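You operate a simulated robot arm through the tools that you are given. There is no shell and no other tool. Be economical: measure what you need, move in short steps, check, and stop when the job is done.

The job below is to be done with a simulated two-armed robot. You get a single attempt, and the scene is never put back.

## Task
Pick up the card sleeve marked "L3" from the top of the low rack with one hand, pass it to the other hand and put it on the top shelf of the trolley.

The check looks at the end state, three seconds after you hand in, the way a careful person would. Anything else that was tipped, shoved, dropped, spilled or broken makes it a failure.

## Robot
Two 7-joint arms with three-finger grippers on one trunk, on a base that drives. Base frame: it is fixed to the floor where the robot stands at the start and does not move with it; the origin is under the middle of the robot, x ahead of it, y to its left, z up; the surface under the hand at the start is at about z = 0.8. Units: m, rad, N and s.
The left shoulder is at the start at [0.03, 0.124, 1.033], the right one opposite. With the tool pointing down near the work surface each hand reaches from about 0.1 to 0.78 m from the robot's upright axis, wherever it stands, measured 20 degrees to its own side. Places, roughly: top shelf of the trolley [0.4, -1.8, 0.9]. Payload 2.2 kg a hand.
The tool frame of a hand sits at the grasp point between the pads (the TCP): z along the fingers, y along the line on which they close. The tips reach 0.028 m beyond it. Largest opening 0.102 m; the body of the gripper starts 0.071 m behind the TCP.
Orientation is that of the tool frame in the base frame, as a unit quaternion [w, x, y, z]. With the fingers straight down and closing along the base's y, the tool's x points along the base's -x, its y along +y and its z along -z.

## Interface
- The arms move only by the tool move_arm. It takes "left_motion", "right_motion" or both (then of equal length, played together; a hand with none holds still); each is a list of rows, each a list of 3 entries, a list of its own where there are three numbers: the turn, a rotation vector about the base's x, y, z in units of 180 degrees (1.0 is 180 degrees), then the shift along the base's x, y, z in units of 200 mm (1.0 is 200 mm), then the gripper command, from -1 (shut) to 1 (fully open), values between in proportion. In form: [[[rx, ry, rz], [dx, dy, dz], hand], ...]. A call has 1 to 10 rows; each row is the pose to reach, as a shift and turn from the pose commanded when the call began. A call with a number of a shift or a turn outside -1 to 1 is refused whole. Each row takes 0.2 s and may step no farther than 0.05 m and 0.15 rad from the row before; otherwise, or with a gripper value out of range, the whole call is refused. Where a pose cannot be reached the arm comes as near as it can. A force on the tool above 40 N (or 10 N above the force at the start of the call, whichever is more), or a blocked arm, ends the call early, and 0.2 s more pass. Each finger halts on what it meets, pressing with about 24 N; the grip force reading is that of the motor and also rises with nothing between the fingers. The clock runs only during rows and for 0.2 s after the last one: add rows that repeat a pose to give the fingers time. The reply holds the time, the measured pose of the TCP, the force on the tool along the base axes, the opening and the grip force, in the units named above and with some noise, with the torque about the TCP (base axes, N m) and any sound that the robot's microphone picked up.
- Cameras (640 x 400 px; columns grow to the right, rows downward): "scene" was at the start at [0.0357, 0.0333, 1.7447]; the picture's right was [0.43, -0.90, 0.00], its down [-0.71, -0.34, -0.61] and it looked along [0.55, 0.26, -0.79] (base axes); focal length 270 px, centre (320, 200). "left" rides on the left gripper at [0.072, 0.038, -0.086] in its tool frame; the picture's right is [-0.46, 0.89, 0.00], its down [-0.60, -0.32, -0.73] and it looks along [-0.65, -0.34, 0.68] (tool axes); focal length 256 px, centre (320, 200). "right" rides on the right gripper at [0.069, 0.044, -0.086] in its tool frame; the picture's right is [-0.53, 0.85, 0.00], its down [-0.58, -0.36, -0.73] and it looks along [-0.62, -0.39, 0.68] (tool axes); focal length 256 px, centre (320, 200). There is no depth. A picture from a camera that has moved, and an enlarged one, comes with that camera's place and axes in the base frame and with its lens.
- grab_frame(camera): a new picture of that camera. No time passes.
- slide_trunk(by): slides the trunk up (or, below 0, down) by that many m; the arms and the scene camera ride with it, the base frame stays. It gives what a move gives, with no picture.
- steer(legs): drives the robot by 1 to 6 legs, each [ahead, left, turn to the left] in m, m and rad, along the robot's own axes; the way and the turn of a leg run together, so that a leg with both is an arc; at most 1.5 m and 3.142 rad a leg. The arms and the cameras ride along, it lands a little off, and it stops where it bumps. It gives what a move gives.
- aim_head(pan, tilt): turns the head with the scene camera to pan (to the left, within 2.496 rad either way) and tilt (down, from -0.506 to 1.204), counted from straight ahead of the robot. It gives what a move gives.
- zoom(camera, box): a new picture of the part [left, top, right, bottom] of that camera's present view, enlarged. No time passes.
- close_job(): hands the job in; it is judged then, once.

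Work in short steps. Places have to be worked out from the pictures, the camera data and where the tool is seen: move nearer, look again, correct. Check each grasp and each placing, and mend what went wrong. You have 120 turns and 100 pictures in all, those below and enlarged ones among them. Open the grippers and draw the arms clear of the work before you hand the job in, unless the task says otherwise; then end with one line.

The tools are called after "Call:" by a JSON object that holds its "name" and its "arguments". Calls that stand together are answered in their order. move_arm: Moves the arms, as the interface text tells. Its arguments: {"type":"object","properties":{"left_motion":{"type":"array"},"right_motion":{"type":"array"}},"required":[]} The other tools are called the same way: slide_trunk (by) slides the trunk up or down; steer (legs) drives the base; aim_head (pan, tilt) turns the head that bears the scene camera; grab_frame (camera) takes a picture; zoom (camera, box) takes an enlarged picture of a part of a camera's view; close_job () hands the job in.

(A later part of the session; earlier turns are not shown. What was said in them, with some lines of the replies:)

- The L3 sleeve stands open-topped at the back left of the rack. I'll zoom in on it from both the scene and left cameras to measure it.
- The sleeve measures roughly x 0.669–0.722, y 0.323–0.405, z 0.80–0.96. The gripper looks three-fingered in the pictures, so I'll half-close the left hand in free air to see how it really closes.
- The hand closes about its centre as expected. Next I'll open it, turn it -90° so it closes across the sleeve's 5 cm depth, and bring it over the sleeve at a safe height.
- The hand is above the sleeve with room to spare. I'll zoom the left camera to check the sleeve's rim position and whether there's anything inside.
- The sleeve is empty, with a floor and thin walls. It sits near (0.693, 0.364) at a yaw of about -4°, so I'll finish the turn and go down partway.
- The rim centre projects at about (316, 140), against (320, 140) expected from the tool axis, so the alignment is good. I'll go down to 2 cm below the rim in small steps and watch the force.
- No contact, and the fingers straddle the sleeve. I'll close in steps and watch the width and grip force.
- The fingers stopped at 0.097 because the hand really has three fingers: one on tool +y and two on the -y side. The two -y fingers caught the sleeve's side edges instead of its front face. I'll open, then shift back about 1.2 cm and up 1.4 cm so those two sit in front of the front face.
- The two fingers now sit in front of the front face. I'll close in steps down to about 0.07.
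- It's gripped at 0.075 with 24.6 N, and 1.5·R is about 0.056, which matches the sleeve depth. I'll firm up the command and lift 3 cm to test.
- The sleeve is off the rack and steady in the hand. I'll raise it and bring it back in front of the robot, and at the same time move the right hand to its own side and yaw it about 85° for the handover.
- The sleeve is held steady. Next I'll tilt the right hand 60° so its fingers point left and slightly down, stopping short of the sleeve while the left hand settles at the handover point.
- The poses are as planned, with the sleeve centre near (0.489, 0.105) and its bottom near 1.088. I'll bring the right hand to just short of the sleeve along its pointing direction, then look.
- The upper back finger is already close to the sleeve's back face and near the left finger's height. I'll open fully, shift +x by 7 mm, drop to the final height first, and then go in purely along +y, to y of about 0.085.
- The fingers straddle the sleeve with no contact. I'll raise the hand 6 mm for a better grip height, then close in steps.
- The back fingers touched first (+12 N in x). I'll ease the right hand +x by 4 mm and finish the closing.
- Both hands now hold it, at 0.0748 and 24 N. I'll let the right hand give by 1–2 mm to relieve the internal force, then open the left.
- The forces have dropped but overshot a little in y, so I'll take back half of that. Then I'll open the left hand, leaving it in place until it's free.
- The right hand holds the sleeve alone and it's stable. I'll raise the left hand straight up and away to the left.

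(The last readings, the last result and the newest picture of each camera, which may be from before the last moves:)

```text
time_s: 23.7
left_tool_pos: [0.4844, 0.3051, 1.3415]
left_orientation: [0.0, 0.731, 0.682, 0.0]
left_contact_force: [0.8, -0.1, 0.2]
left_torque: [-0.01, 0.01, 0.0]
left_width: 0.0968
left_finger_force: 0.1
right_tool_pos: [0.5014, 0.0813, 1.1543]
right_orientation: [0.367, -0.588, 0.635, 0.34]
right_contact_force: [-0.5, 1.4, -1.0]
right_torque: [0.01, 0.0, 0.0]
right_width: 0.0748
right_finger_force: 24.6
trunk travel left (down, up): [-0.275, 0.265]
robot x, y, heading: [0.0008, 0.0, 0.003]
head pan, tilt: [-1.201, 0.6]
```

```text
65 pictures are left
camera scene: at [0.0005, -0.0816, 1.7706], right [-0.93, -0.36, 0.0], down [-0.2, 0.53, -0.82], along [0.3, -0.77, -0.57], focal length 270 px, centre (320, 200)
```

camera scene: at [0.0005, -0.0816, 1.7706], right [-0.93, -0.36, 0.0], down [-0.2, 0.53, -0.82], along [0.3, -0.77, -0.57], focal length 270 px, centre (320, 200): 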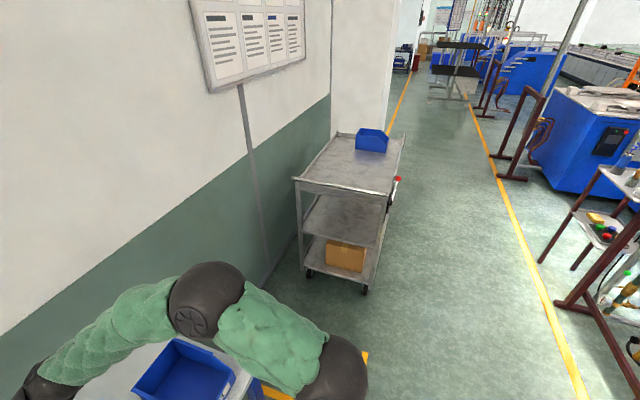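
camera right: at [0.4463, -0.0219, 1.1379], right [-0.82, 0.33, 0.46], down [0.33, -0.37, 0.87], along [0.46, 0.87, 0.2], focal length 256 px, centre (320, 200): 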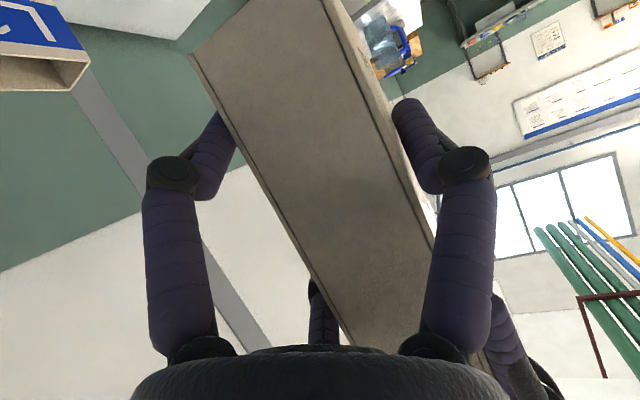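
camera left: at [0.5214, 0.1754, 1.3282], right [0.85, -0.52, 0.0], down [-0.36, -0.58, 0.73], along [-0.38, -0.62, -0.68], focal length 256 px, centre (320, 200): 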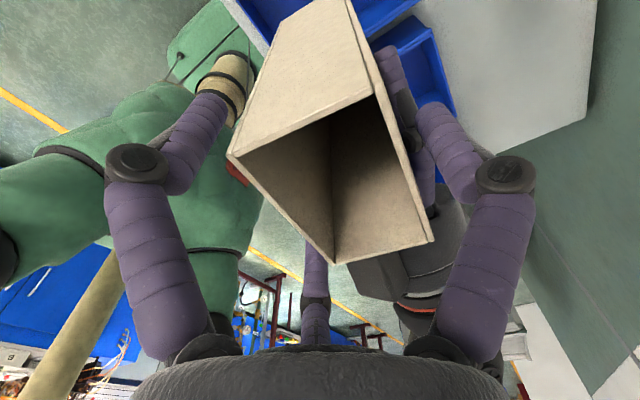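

The trolley top spans about x 0.12–0.69 and y -1.45 to -2.35. Its near half is clear, with a blue bin at the far end. I'll back off 0.32 m and strafe right alongside it, keeping the sleeve high at about 1.09.

Call:
{"name": "steer", "arguments": {"legs": [[-0.32, 0, 0], [0, -1.0, 0]]}}

Call:
{"name": "grab_frame", "arguments": {"camera": "scene"}}

Call:
{"name": "grab_frame", "arguments": {"camera": "right"}}

```text
time_s: 30.5
left_tool_pos: [0.1704, -0.6586, 1.3422]
left_orientation: [0.001, 0.722, 0.692, 0.0]
left_contact_force: [0.1, -0.5, -0.7]
left_torque: [0.04, -0.06, 0.0]
left_width: 0.0969
left_finger_force: 0.1
right_tool_pos: [0.194, -0.8813, 1.1542]
right_orientation: [0.362, -0.597, 0.628, 0.345]
right_contact_force: [0.3, 0.2, 0.5]
right_torque: [0.03, -0.01, -0.02]
right_width: 0.0747
right_finger_force: 23.7
trunk travel left (down, up): [-0.275, 0.265]
robot x, y, heading: [-0.305, -0.9758, 0.026]
head pan, tilt: [-1.201, 0.6]
```

```text
64 pictures are left
camera scene: at [-0.3023, -1.058, 1.7706], right [-0.92, -0.39, 0.0], down [-0.22, 0.52, -0.82], along [0.32, -0.76, -0.57], focal length 270 px, centre (320, 200)
```

scene: 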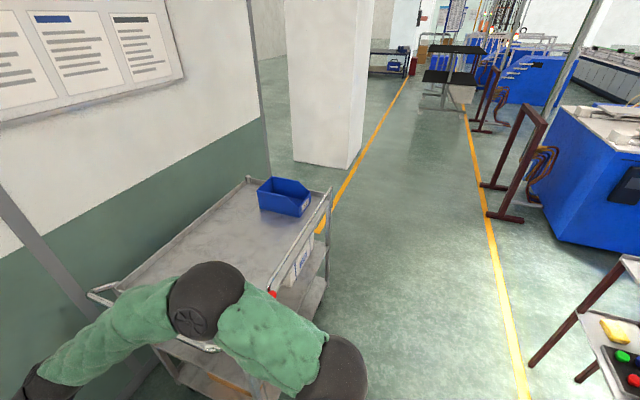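

```text
63 pictures are left
camera right: at [0.1446, -0.988, 1.1388], right [-0.83, 0.31, 0.46], down [0.35, -0.36, 0.86], along [0.44, 0.88, 0.19], focal length 256 px, centre (320, 200)
```

right: 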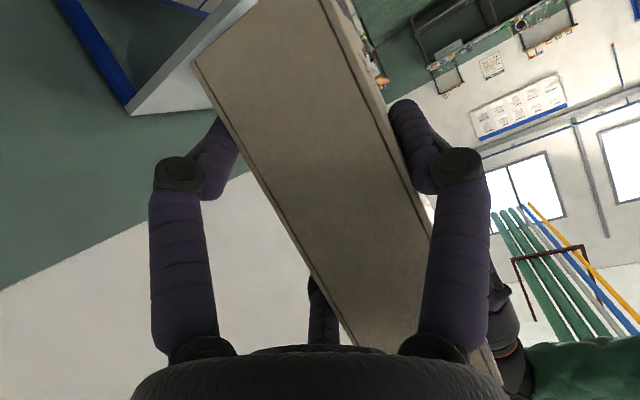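

The trolley has a raised rail on the near long side, at about x 0.07. I'll straighten up, back off a little more, and continue right.

Call:
{"name": "steer", "arguments": {"legs": [[-0.07, 0, -0.026], [0, -0.75, 0]]}}

Call:
{"name": "aim_head", "arguments": {"pan": -0.35, "tilt": 0.85}}

Call:
{"name": "grab_frame", "arguments": {"camera": "scene"}}

```text
time_s: 35.0
left_tool_pos: [0.1093, -1.3953, 1.3415]
left_orientation: [0.0, 0.734, 0.679, 0.0]
left_contact_force: [0.2, 0.0, -0.8]
left_torque: [0.02, 0.01, -0.04]
left_width: 0.0971
left_finger_force: 0.0
right_tool_pos: [0.1243, -1.6182, 1.1546]
right_orientation: [0.369, -0.584, 0.639, 0.338]
right_contact_force: [-0.3, 0.2, -0.8]
right_torque: [0.04, 0.01, 0.01]
right_width: 0.0744
right_finger_force: 23.7
trunk travel left (down, up): [-0.275, 0.265]
robot x, y, heading: [-0.3788, -1.6956, -0.01]
head pan, tilt: [-1.201, 0.6]
```

```text
time_s: 36.2
left_tool_pos: [0.1096, -1.3956, 1.3411]
left_orientation: [0.0, 0.734, 0.679, 0.0]
left_contact_force: [0.6, 0.1, -0.5]
left_torque: [0.03, 0.01, 0.01]
left_width: 0.0967
left_finger_force: 0.1
right_tool_pos: [0.1248, -1.618, 1.1546]
right_orientation: [0.368, -0.585, 0.639, 0.338]
right_contact_force: [0.0, 0.2, -0.7]
right_torque: [0.03, 0.01, -0.01]
right_width: 0.0749
right_finger_force: 23.9
trunk travel left (down, up): [-0.275, 0.265]
robot x, y, heading: [-0.3749, -1.6943, -0.007]
head pan, tilt: [-0.351, 0.85]
```

```text
62 pictures are left
camera scene: at [-0.3361, -1.7215, 1.7497], right [-0.35, -0.94, 0.0], down [-0.7, 0.27, -0.66], along [0.62, -0.23, -0.75], focal length 270 px, centre (320, 200)
```

scene: 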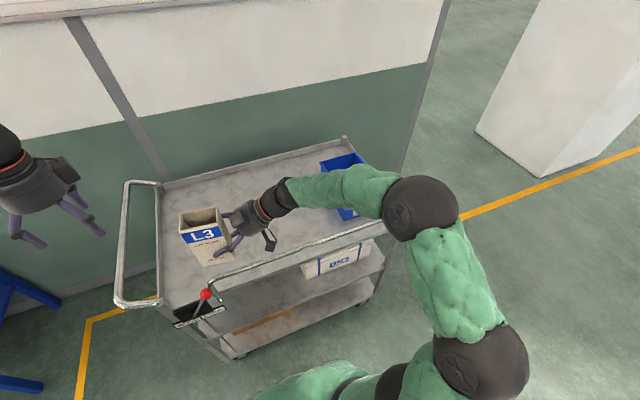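

The sleeve is above the trolley's near edge. The front rail is at x of about 0.10 and the handle is at the left end. I'll drive 6 cm closer and extend the right arm about 13 cm forward and 5 cm right, aiming for about (0.30, -1.65) at the same height.

Call:
{"name": "steer", "arguments": {"legs": [[0.06, 0, 0]]}}

Call:
{"name": "move_arm", "arguments": {"right_motion": [[[0, 0, 0], [0.15, -0.06, 0], -0.2], [[0, 0, 0], [0.3, -0.12, 0], -0.2], [[0, 0, 0], [0.45, -0.18, 0], -0.2], [[0, 0, 0], [0.6, -0.24, 0], -0.2], [[0, 0, 0], [0.65, -0.25, 0], -0.2], [[0, 0, 0], [0.65, -0.25, 0], -0.2]]}}

Call:
{"name": "grab_frame", "arguments": {"camera": "scene"}}

Call:
{"name": "grab_frame", "arguments": {"camera": "right"}}

```text
time_s: 37.2
left_tool_pos: [0.1688, -1.3952, 1.3397]
left_orientation: [-0.002, 0.734, 0.679, 0.0]
left_contact_force: [0.8, 0.6, 0.2]
left_torque: [0.02, 0.11, 0.01]
left_width: 0.097
left_finger_force: 0.1
right_tool_pos: [0.1836, -1.6168, 1.1542]
right_orientation: [0.367, -0.585, 0.638, 0.339]
right_contact_force: [0.2, 0.8, -1.2]
right_torque: [0.03, 0.01, 0.03]
right_width: 0.0749
right_finger_force: 24.3
trunk travel left (down, up): [-0.275, 0.265]
robot x, y, heading: [-0.3218, -1.6925, -0.009]
head pan, tilt: [-0.351, 0.85]
```

```text
time_s: 38.6
left_tool_pos: [0.1664, -1.394, 1.3432]
left_orientation: [-0.001, 0.734, 0.679, 0.0]
left_contact_force: [0.1, -0.1, 0.1]
left_torque: [-0.04, 0.01, 0.01]
left_width: 0.0972
left_finger_force: 0.1
right_tool_pos: [0.3119, -1.6667, 1.1534]
right_orientation: [0.368, -0.586, 0.638, 0.339]
right_contact_force: [-0.2, 0.7, -0.2]
right_torque: [0.01, -0.01, 0.0]
right_width: 0.0744
right_finger_force: 24.0
trunk travel left (down, up): [-0.275, 0.265]
robot x, y, heading: [-0.3196, -1.6953, -0.007]
head pan, tilt: [-0.351, 0.85]
```

```text
61 pictures are left
camera scene: at [-0.2773, -1.722, 1.7497], right [-0.35, -0.94, 0.0], down [-0.7, 0.26, -0.66], along [0.62, -0.23, -0.75], focal length 270 px, centre (320, 200)
```

scene: 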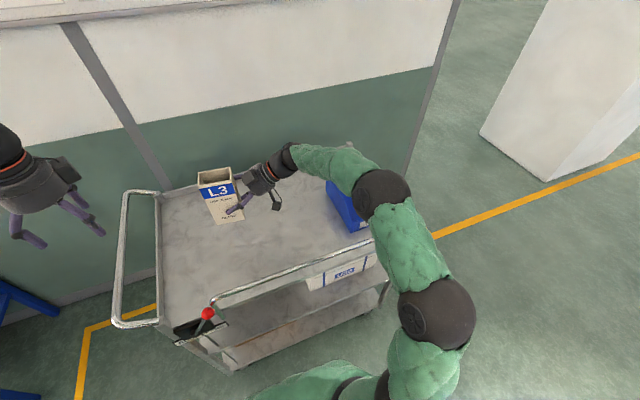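

```text
60 pictures are left
camera right: at [0.2592, -1.7722, 1.1381], right [-0.82, 0.34, 0.46], down [0.33, -0.37, 0.86], along [0.47, 0.86, 0.19], focal length 256 px, centre (320, 200)
```

right: 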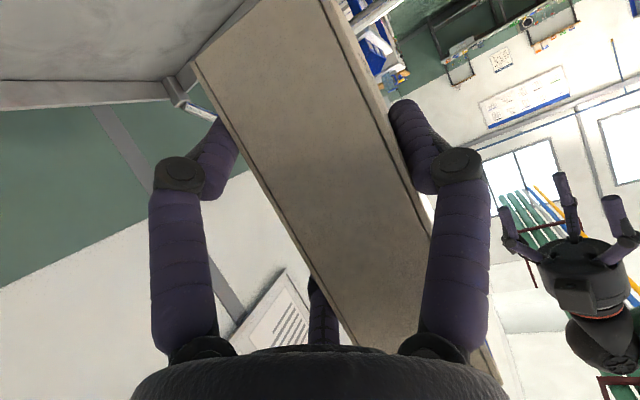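

The sleeve is over clear shelf. I'll lower 10 cm while drifting 4 cm toward the clear end, then check arm clearances to the bin and rail.

Call:
{"name": "move_arm", "arguments": {"right_motion": [[[0, 0, 0], [0, 0.05, -0.1], -0.2], [[0, 0, 0], [0, 0.1, -0.2], -0.2], [[0, 0, 0], [0, 0.15, -0.3], -0.2], [[0, 0, 0], [0, 0.2, -0.4], -0.2], [[0, 0, 0], [0, 0.2, -0.5], -0.2]]}}

Call:
{"name": "zoom", "arguments": {"camera": "scene", "box": [100, 100, 500, 350]}}

Call:
{"name": "grab_frame", "arguments": {"camera": "right"}}

Call:
{"name": "grab_frame", "arguments": {"camera": "left"}}

```text
time_s: 39.8
left_tool_pos: [0.1683, -1.3952, 1.3413]
left_orientation: [-0.001, 0.734, 0.679, 0.0]
left_contact_force: [-0.6, 0.3, -0.1]
left_torque: [-0.01, 0.01, 0.01]
left_width: 0.0969
left_finger_force: 0.0
right_tool_pos: [0.3129, -1.6274, 1.0526]
right_orientation: [0.368, -0.585, 0.638, 0.339]
right_contact_force: [-0.6, -0.5, 0.0]
right_torque: [-0.03, -0.03, -0.01]
right_width: 0.0747
right_finger_force: 24.1
trunk travel left (down, up): [-0.275, 0.265]
robot x, y, heading: [-0.3134, -1.6931, -0.012]
head pan, tilt: [-0.351, 0.85]
```

```text
1.60 times, centred on (300, 225) of scene
camera zoom: at [-0.2772, -1.7222, 1.7497], right [-0.35, -0.94, 0.0], down [-0.7, 0.26, -0.66], along [0.62, -0.23, -0.75], focal length 431 px, centre (352, 160)
```

zoom: 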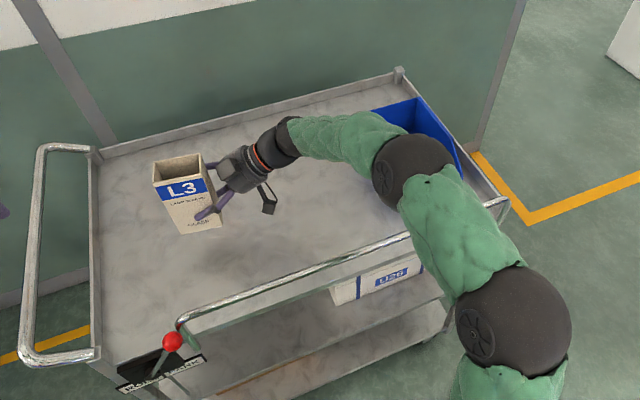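

```text
58 pictures are left
camera right: at [0.26, -1.7326, 1.037], right [-0.82, 0.34, 0.46], down [0.33, -0.37, 0.86], along [0.47, 0.86, 0.19], focal length 256 px, centre (320, 200)
```

right: 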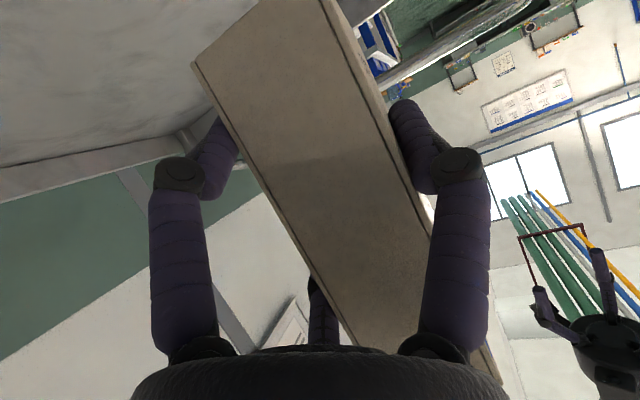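

```text
57 pictures are left
camera left: at [0.2103, -1.3259, 1.4273], right [0.85, -0.53, 0.0], down [-0.36, -0.58, 0.73], along [-0.39, -0.62, -0.68], focal length 256 px, centre (320, 200)
```

left: 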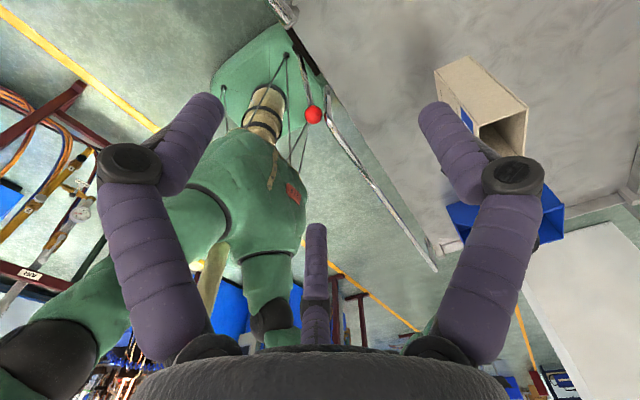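

The elbow is at about z 1.2, well clear of the bin and rail. The sleeve bottom is near 0.987, so I'll lower another 7 cm and then feel for the shelf in small steps.

Call:
{"name": "move_arm", "arguments": {"right_motion": [[[0, 0, 0], [0, 0, -0.12], -0.2], [[0, 0, 0], [0, 0, -0.24], -0.2], [[0, 0, 0], [0, 0, -0.34], -0.2], [[0, 0, 0], [0, 0, -0.34], -0.2]]}}

Call:
{"name": "zoom", "arguments": {"camera": "scene", "box": [160, 140, 320, 240]}}

Call:
{"name": "zoom", "arguments": {"camera": "left", "box": [380, 20, 640, 180]}}

```text
time_s: 40.8
left_tool_pos: [0.1674, -1.3953, 1.3422]
left_orientation: [0.0, 0.734, 0.679, 0.0]
left_contact_force: [0.1, -0.4, 0.7]
left_torque: [0.01, -0.01, 0.0]
left_width: 0.0968
left_finger_force: 0.1
right_tool_pos: [0.3138, -1.6254, 0.9884]
right_orientation: [0.368, -0.585, 0.638, 0.338]
right_contact_force: [-0.9, 0.4, -0.4]
right_torque: [-0.02, 0.0, 0.01]
right_width: 0.075
right_finger_force: 24.0
trunk travel left (down, up): [-0.275, 0.265]
robot x, y, heading: [-0.3208, -1.6934, -0.013]
head pan, tilt: [-0.351, 0.85]
```

```text
4.00 times, centred on (240, 190) of scene
camera zoom: at [-0.2782, -1.7219, 1.7497], right [-0.35, -0.94, 0.0], down [-0.7, 0.26, -0.66], along [0.62, -0.23, -0.75], focal length 1078 px, centre (640, 240)
```

zoom: 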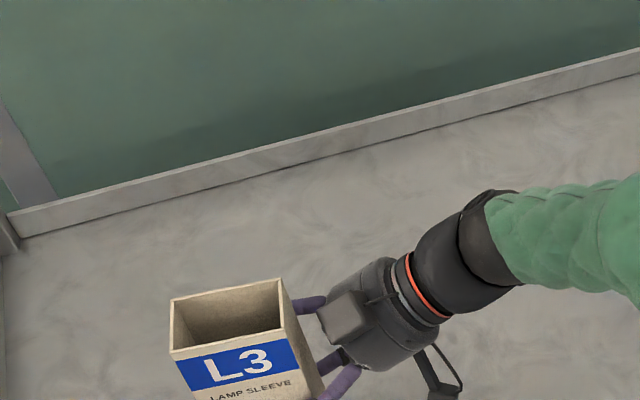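

```text
2.46 times, centred on (510, 100) of left
camera zoom: at [0.2095, -1.3257, 1.4276], right [0.85, -0.53, 0.0], down [-0.36, -0.58, 0.73], along [-0.39, -0.62, -0.68], focal length 630 px, centre (-148, 446)
```

zoom: 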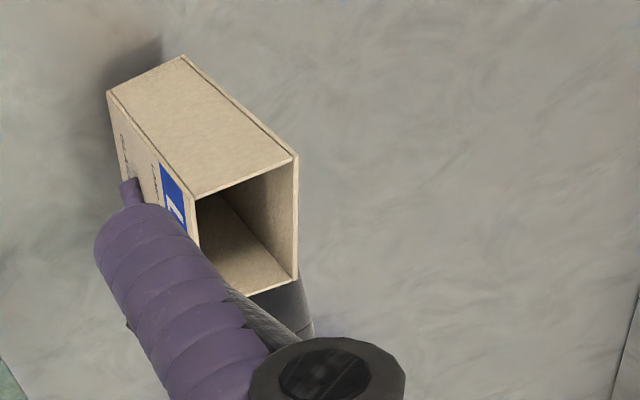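

The bottom is near 0.922. I'll go down in small steps to find contact.

Call:
{"name": "move_arm", "arguments": {"right_motion": [[[0, 0, 0], [0, 0, -0.025], -0.2], [[0, 0, 0], [0, 0, -0.05], -0.2], [[0, 0, 0], [0, 0, -0.075], -0.2], [[0, 0, 0], [0, 0, -0.075], -0.2]]}}

```text
time_s: 41.8
left_tool_pos: [0.1665, -1.3946, 1.3409]
left_orientation: [-0.001, 0.735, 0.679, -0.001]
left_contact_force: [0.5, 0.2, 0.0]
left_torque: [-0.01, 0.02, 0.0]
left_width: 0.097
left_finger_force: 0.0
right_tool_pos: [0.3138, -1.6263, 0.9704]
right_orientation: [0.368, -0.586, 0.638, 0.339]
right_contact_force: [-0.5, -0.5, -0.8]
right_torque: [-0.03, -0.01, -0.01]
right_width: 0.0746
right_finger_force: 23.8
trunk travel left (down, up): [-0.275, 0.265]
robot x, y, heading: [-0.3191, -1.6991, -0.01]
head pan, tilt: [-0.351, 0.85]
```

No contact yet at TCP z 0.970, so I'll continue with 2 mm steps.

Call:
{"name": "move_arm", "arguments": {"right_motion": [[[0, 0, 0], [0, 0, -0.012], -0.2], [[0, 0, 0], [0, 0, -0.024], -0.2], [[0, 0, 0], [0, 0, -0.036], -0.2], [[0, 0, 0], [0, 0, -0.036], -0.2]]}}

Call:
{"name": "zoom", "arguments": {"camera": "left", "box": [380, 20, 540, 120]}}

Call:
{"name": "grab_frame", "arguments": {"camera": "right"}}

```text
time_s: 42.8
left_tool_pos: [0.1673, -1.3944, 1.3402]
left_orientation: [0.0, 0.734, 0.679, -0.001]
left_contact_force: [-0.4, 0.4, 0.0]
left_torque: [0.01, 0.01, 0.0]
left_width: 0.0969
left_finger_force: 0.1
right_tool_pos: [0.3121, -1.6268, 0.9644]
right_orientation: [0.369, -0.585, 0.639, 0.338]
right_contact_force: [0.4, -0.5, -0.3]
right_torque: [-0.01, 0.0, 0.03]
right_width: 0.0747
right_finger_force: 23.8
trunk travel left (down, up): [-0.275, 0.265]
robot x, y, heading: [-0.3191, -1.696, -0.005]
head pan, tilt: [-0.351, 0.85]
```

```text
4.00 times, centred on (460, 70) of left
camera zoom: at [0.2098, -1.3257, 1.4274], right [0.85, -0.53, 0.0], down [-0.36, -0.58, 0.73], along [-0.39, -0.62, -0.68], focal length 1024 px, centre (-240, 720)
```

zoom: 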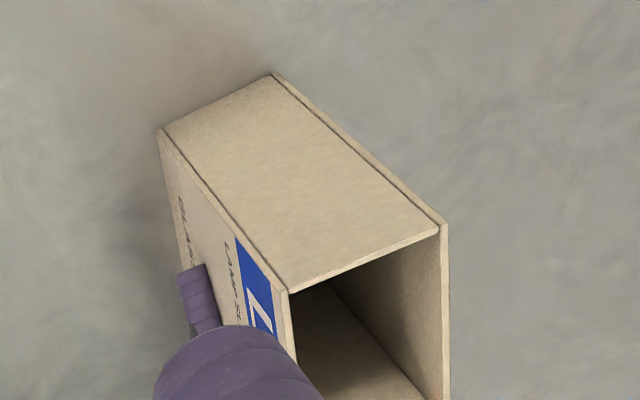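

```text
53 pictures are left
camera right: at [0.2592, -1.7323, 0.9488], right [-0.82, 0.34, 0.46], down [0.33, -0.37, 0.86], along [0.47, 0.86, 0.19], focal length 256 px, centre (320, 200)
```

right: 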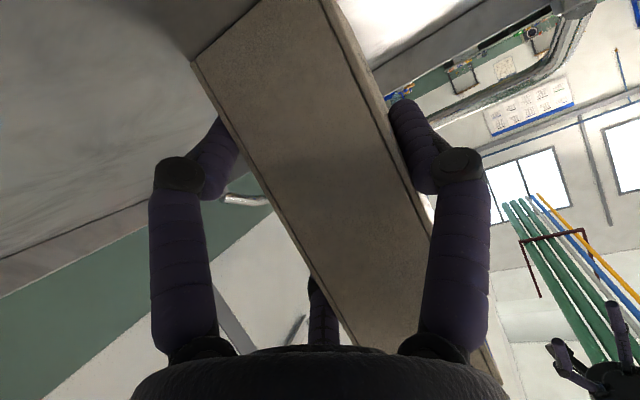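

Still hovering, so I'll keep going in 2–2.5 mm steps.

Call:
{"name": "move_arm", "arguments": {"right_motion": [[[0, 0, 0], [0, 0, -0.012], -0.2], [[0, 0, 0], [0, 0, -0.024], -0.2], [[0, 0, 0], [0, 0, -0.036], -0.2], [[0, 0, 0], [0, 0, -0.048], -0.2], [[0, 0, 0], [0, 0, -0.048], -0.2]]}}

```text
time_s: 44.0
left_tool_pos: [0.165, -1.3942, 1.3421]
left_orientation: [0.0, 0.734, 0.679, 0.0]
left_contact_force: [0.5, 0.8, -0.6]
left_torque: [0.02, -0.04, 0.01]
left_width: 0.097
left_finger_force: 0.0
right_tool_pos: [0.3122, -1.6283, 0.9577]
right_orientation: [0.37, -0.586, 0.638, 0.337]
right_contact_force: [1.2, 1.2, 27.0]
right_torque: [0.65, 0.83, -0.09]
right_width: 0.0749
right_finger_force: 24.4
trunk travel left (down, up): [-0.275, 0.265]
robot x, y, heading: [-0.3221, -1.6952, -0.009]
head pan, tilt: [-0.351, 0.85]
```

Contact at 27 N. I'll ease up 4 mm so it rests lightly before releasing.

Call:
{"name": "move_arm", "arguments": {"right_motion": [[[0, 0, 0], [0, 0, 0.01], -0.2], [[0, 0, 0], [0, 0, 0.02], -0.2], [[0, 0, 0], [0, 0, 0.02], -0.2]]}}

Call:
{"name": "zoom", "arguments": {"camera": "left", "box": [380, 20, 540, 120]}}

```text
time_s: 44.8
left_tool_pos: [0.1667, -1.3944, 1.3416]
left_orientation: [0.0, 0.734, 0.679, 0.0]
left_contact_force: [-0.3, 0.4, 0.0]
left_torque: [-0.01, 0.0, -0.01]
left_width: 0.0969
left_finger_force: 0.0
right_tool_pos: [0.3125, -1.627, 0.9566]
right_orientation: [0.367, -0.585, 0.639, 0.338]
right_contact_force: [2.5, -1.7, 7.1]
right_torque: [0.3, -0.19, -0.13]
right_width: 0.0749
right_finger_force: 24.1
trunk travel left (down, up): [-0.275, 0.265]
robot x, y, heading: [-0.3162, -1.6991, -0.008]
head pan, tilt: [-0.351, 0.85]
```

```text
4.00 times, centred on (460, 70) of left
camera zoom: at [0.2096, -1.3261, 1.4275], right [0.85, -0.53, 0.0], down [-0.36, -0.58, 0.73], along [-0.39, -0.62, -0.68], focal length 1024 px, centre (-240, 720)
```

zoom: 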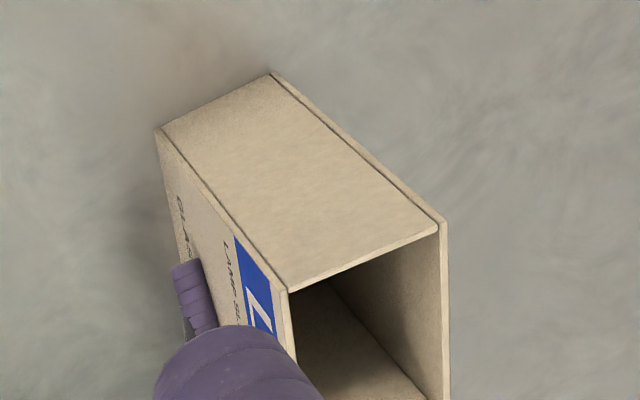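

It's resting lightly at 7 N. I'll open the right hand partway and check before withdrawing.

Call:
{"name": "move_arm", "arguments": {"right_motion": [[[0, 0, 0], [0, 0, 0], 0.5], [[0, 0, 0], [0, 0, 0], 0.6], [[0, 0, 0], [0, 0, 0], 0.75], [[0, 0, 0], [0.01, 0, 0], 0.75], [[0, 0, 0], [0.01, 0, 0], 0.75]]}}

Call:
{"name": "zoom", "arguments": {"camera": "left", "box": [380, 20, 540, 120]}}

Call:
{"name": "grab_frame", "arguments": {"camera": "right"}}

```text
time_s: 46.0
left_tool_pos: [0.1674, -1.3946, 1.3405]
left_orientation: [0.0, 0.734, 0.679, -0.001]
left_contact_force: [0.0, -0.5, -0.3]
left_torque: [-0.01, 0.02, 0.0]
left_width: 0.0969
left_finger_force: 0.1
right_tool_pos: [0.3153, -1.6266, 0.9594]
right_orientation: [0.369, -0.585, 0.639, 0.337]
right_contact_force: [-0.4, -0.5, 0.3]
right_torque: [0.0, 0.0, -0.02]
right_width: 0.0892
right_finger_force: 0.2
trunk travel left (down, up): [-0.275, 0.265]
robot x, y, heading: [-0.3205, -1.6976, -0.011]
head pan, tilt: [-0.351, 0.85]
```

```text
4.00 times, centred on (460, 70) of left
camera zoom: at [0.2097, -1.3257, 1.4274], right [0.85, -0.53, 0.0], down [-0.36, -0.58, 0.73], along [-0.39, -0.62, -0.68], focal length 1024 px, centre (-240, 720)
```

zoom: 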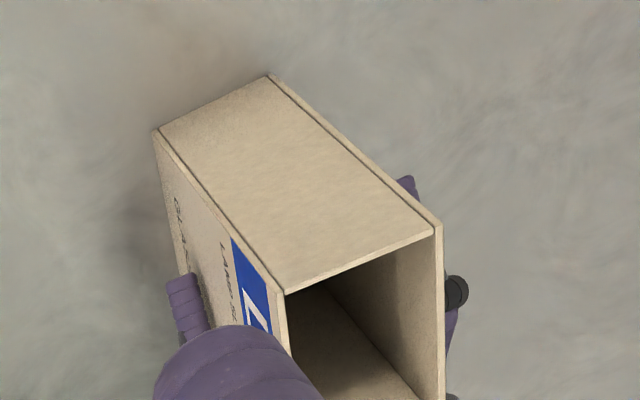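

```text
50 pictures are left
camera right: at [0.2618, -1.7329, 0.9433], right [-0.82, 0.34, 0.46], down [0.33, -0.37, 0.86], along [0.47, 0.86, 0.19], focal length 256 px, centre (320, 200)
```

right: 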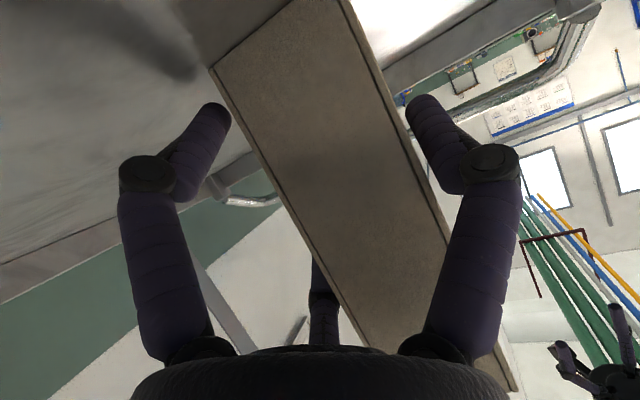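

The sleeve stands free with all fingers clear. I'll withdraw along the finger axis, backwards and up.

Call:
{"name": "move_arm", "arguments": {"right_motion": [[[0, 0, 0], [-0.008, -0.086, 0.05], 0.75], [[0, 0, 0], [-0.016, -0.172, 0.1], 0.75], [[0, 0, 0], [-0.024, -0.258, 0.15], 0.75], [[0, 0, 0], [-0.032, -0.344, 0.2], 0.75], [[0, 0, 0], [-0.04, -0.43, 0.25], 0.75], [[0, 0, 0], [-0.045, -0.48, 0.3], 0.75]]}}

Call:
{"name": "zoom", "arguments": {"camera": "scene", "box": [100, 100, 500, 350]}}

Call:
{"name": "zoom", "arguments": {"camera": "left", "box": [380, 20, 540, 120]}}

```text
time_s: 47.4
left_tool_pos: [0.1673, -1.3939, 1.3414]
left_orientation: [0.0, 0.734, 0.679, -0.001]
left_contact_force: [-0.5, -0.3, 0.7]
left_torque: [0.01, -0.04, -0.03]
left_width: 0.097
left_finger_force: 0.0
right_tool_pos: [0.3064, -1.7225, 1.0188]
right_orientation: [0.368, -0.585, 0.638, 0.339]
right_contact_force: [0.3, -0.2, -0.1]
right_torque: [-0.02, -0.01, -0.03]
right_width: 0.0892
right_finger_force: 0.0
trunk travel left (down, up): [-0.275, 0.265]
robot x, y, heading: [-0.3201, -1.6957, -0.011]
head pan, tilt: [-0.351, 0.85]
```

```text
1.60 times, centred on (300, 225) of scene
camera zoom: at [-0.2782, -1.722, 1.7497], right [-0.35, -0.94, 0.0], down [-0.7, 0.26, -0.66], along [0.62, -0.23, -0.75], focal length 431 px, centre (352, 160)
```

zoom: 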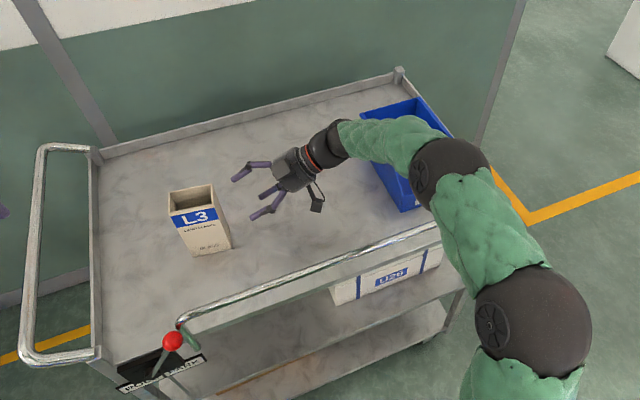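

```text
4.00 times, centred on (460, 70) of left
camera zoom: at [0.2094, -1.3257, 1.4276], right [0.85, -0.53, 0.0], down [-0.36, -0.58, 0.73], along [-0.39, -0.62, -0.68], focal length 1024 px, centre (-240, 720)
```

zoom: 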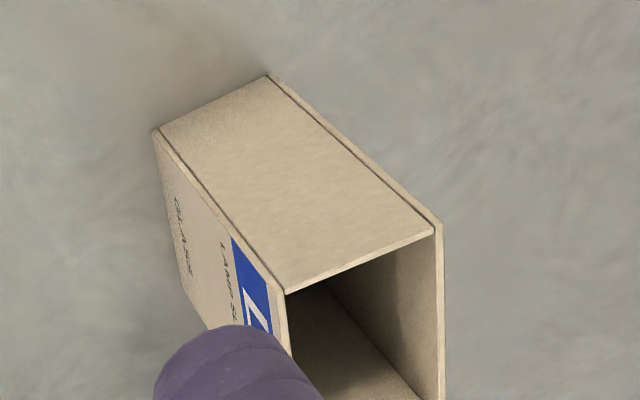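

The sleeve stands upright and didn't move during the withdrawal. I'll raise the right arm straight up, then back the robot away from the trolley.

Call:
{"name": "move_arm", "arguments": {"right_motion": [[[0, 0, 0], [0, 0, 0.2], 0.9], [[0, 0, 0], [0, 0, 0.4], 0.9], [[0, 0, 0], [0, 0, 0.6], 0.9], [[0, 0, 0], [0, 0, 0.8], 0.9], [[0, 0, 0], [-0.1, 0, 0.9], 1], [[0, 0, 0], [-0.3, 0, 0.9], 1], [[0, 0, 0], [-0.5, 0, 0.9], 1]], "left_motion": [[[0, 0, 0], [0, 0, 0], 1], [[0, 0, 0], [0, 0, 0], 1], [[0, 0, 0], [0, 0, 0], 1], [[0, 0, 0], [0, 0, 0], 1], [[0, 0, 0], [0, 0, 0], 1], [[0, 0, 0], [0, 0, 0], 1], [[0, 0, 0], [0, 0, 0], 1]]}}

Call:
{"name": "steer", "arguments": {"legs": [[-0.25, 0, 0]]}}

Call:
{"name": "grab_frame", "arguments": {"camera": "scene"}}

```text
time_s: 49.0
left_tool_pos: [0.1646, -1.3935, 1.3422]
left_orientation: [0.0, 0.733, 0.68, 0.0]
left_contact_force: [-0.6, -0.1, 0.0]
left_torque: [-0.04, -0.07, 0.01]
left_width: 0.1019
left_finger_force: 0.1
right_tool_pos: [0.2025, -1.7218, 1.2013]
right_orientation: [0.367, -0.586, 0.638, 0.338]
right_contact_force: [-0.7, -0.2, -0.2]
right_torque: [0.0, -0.02, -0.03]
right_width: 0.102
right_finger_force: 0.0
trunk travel left (down, up): [-0.275, 0.265]
robot x, y, heading: [-0.3196, -1.6924, -0.007]
head pan, tilt: [-0.351, 0.85]
```

```text
time_s: 50.8
left_tool_pos: [-0.0812, -1.3913, 1.3424]
left_orientation: [-0.001, 0.732, 0.681, 0.0]
left_contact_force: [-0.5, 0.1, 0.0]
left_torque: [0.0, -0.01, -0.02]
left_width: 0.1023
left_finger_force: 0.0
right_tool_pos: [-0.0418, -1.7189, 1.1992]
right_orientation: [0.367, -0.587, 0.637, 0.339]
right_contact_force: [-0.1, 0.1, -0.4]
right_torque: [-0.03, 0.0, -0.04]
right_width: 0.1021
right_finger_force: 0.1
trunk travel left (down, up): [-0.275, 0.265]
robot x, y, heading: [-0.5645, -1.6941, 0.0]
head pan, tilt: [-0.351, 0.85]
```

```text
47 pictures are left
camera scene: at [-0.5252, -1.7203, 1.7497], right [-0.35, -0.94, 0.0], down [-0.7, 0.26, -0.66], along [0.62, -0.23, -0.75], focal length 270 px, centre (320, 200)
```

scene: 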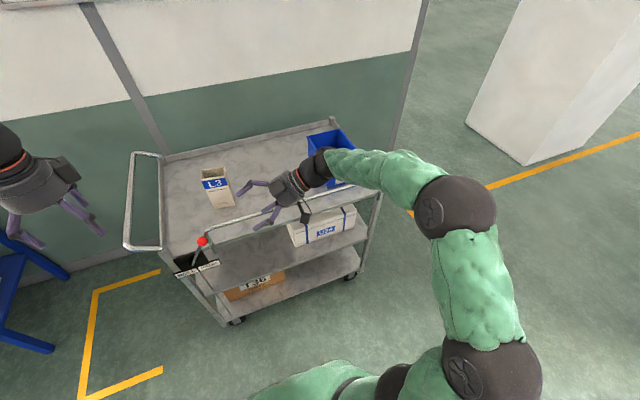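

The sleeve stands upright on the trolley's top shelf, nothing else has moved, and both hands are open and clear. I'll hand in.

Call:
{"name": "close_job", "arguments": {}}

```text
The job is handed in.
```

The L3 card sleeve was picked from the rack with the left hand, passed to the right hand, and now stands upright on the top shelf of the trolley, with nothing else seen to move in the pictures and both arms clear.
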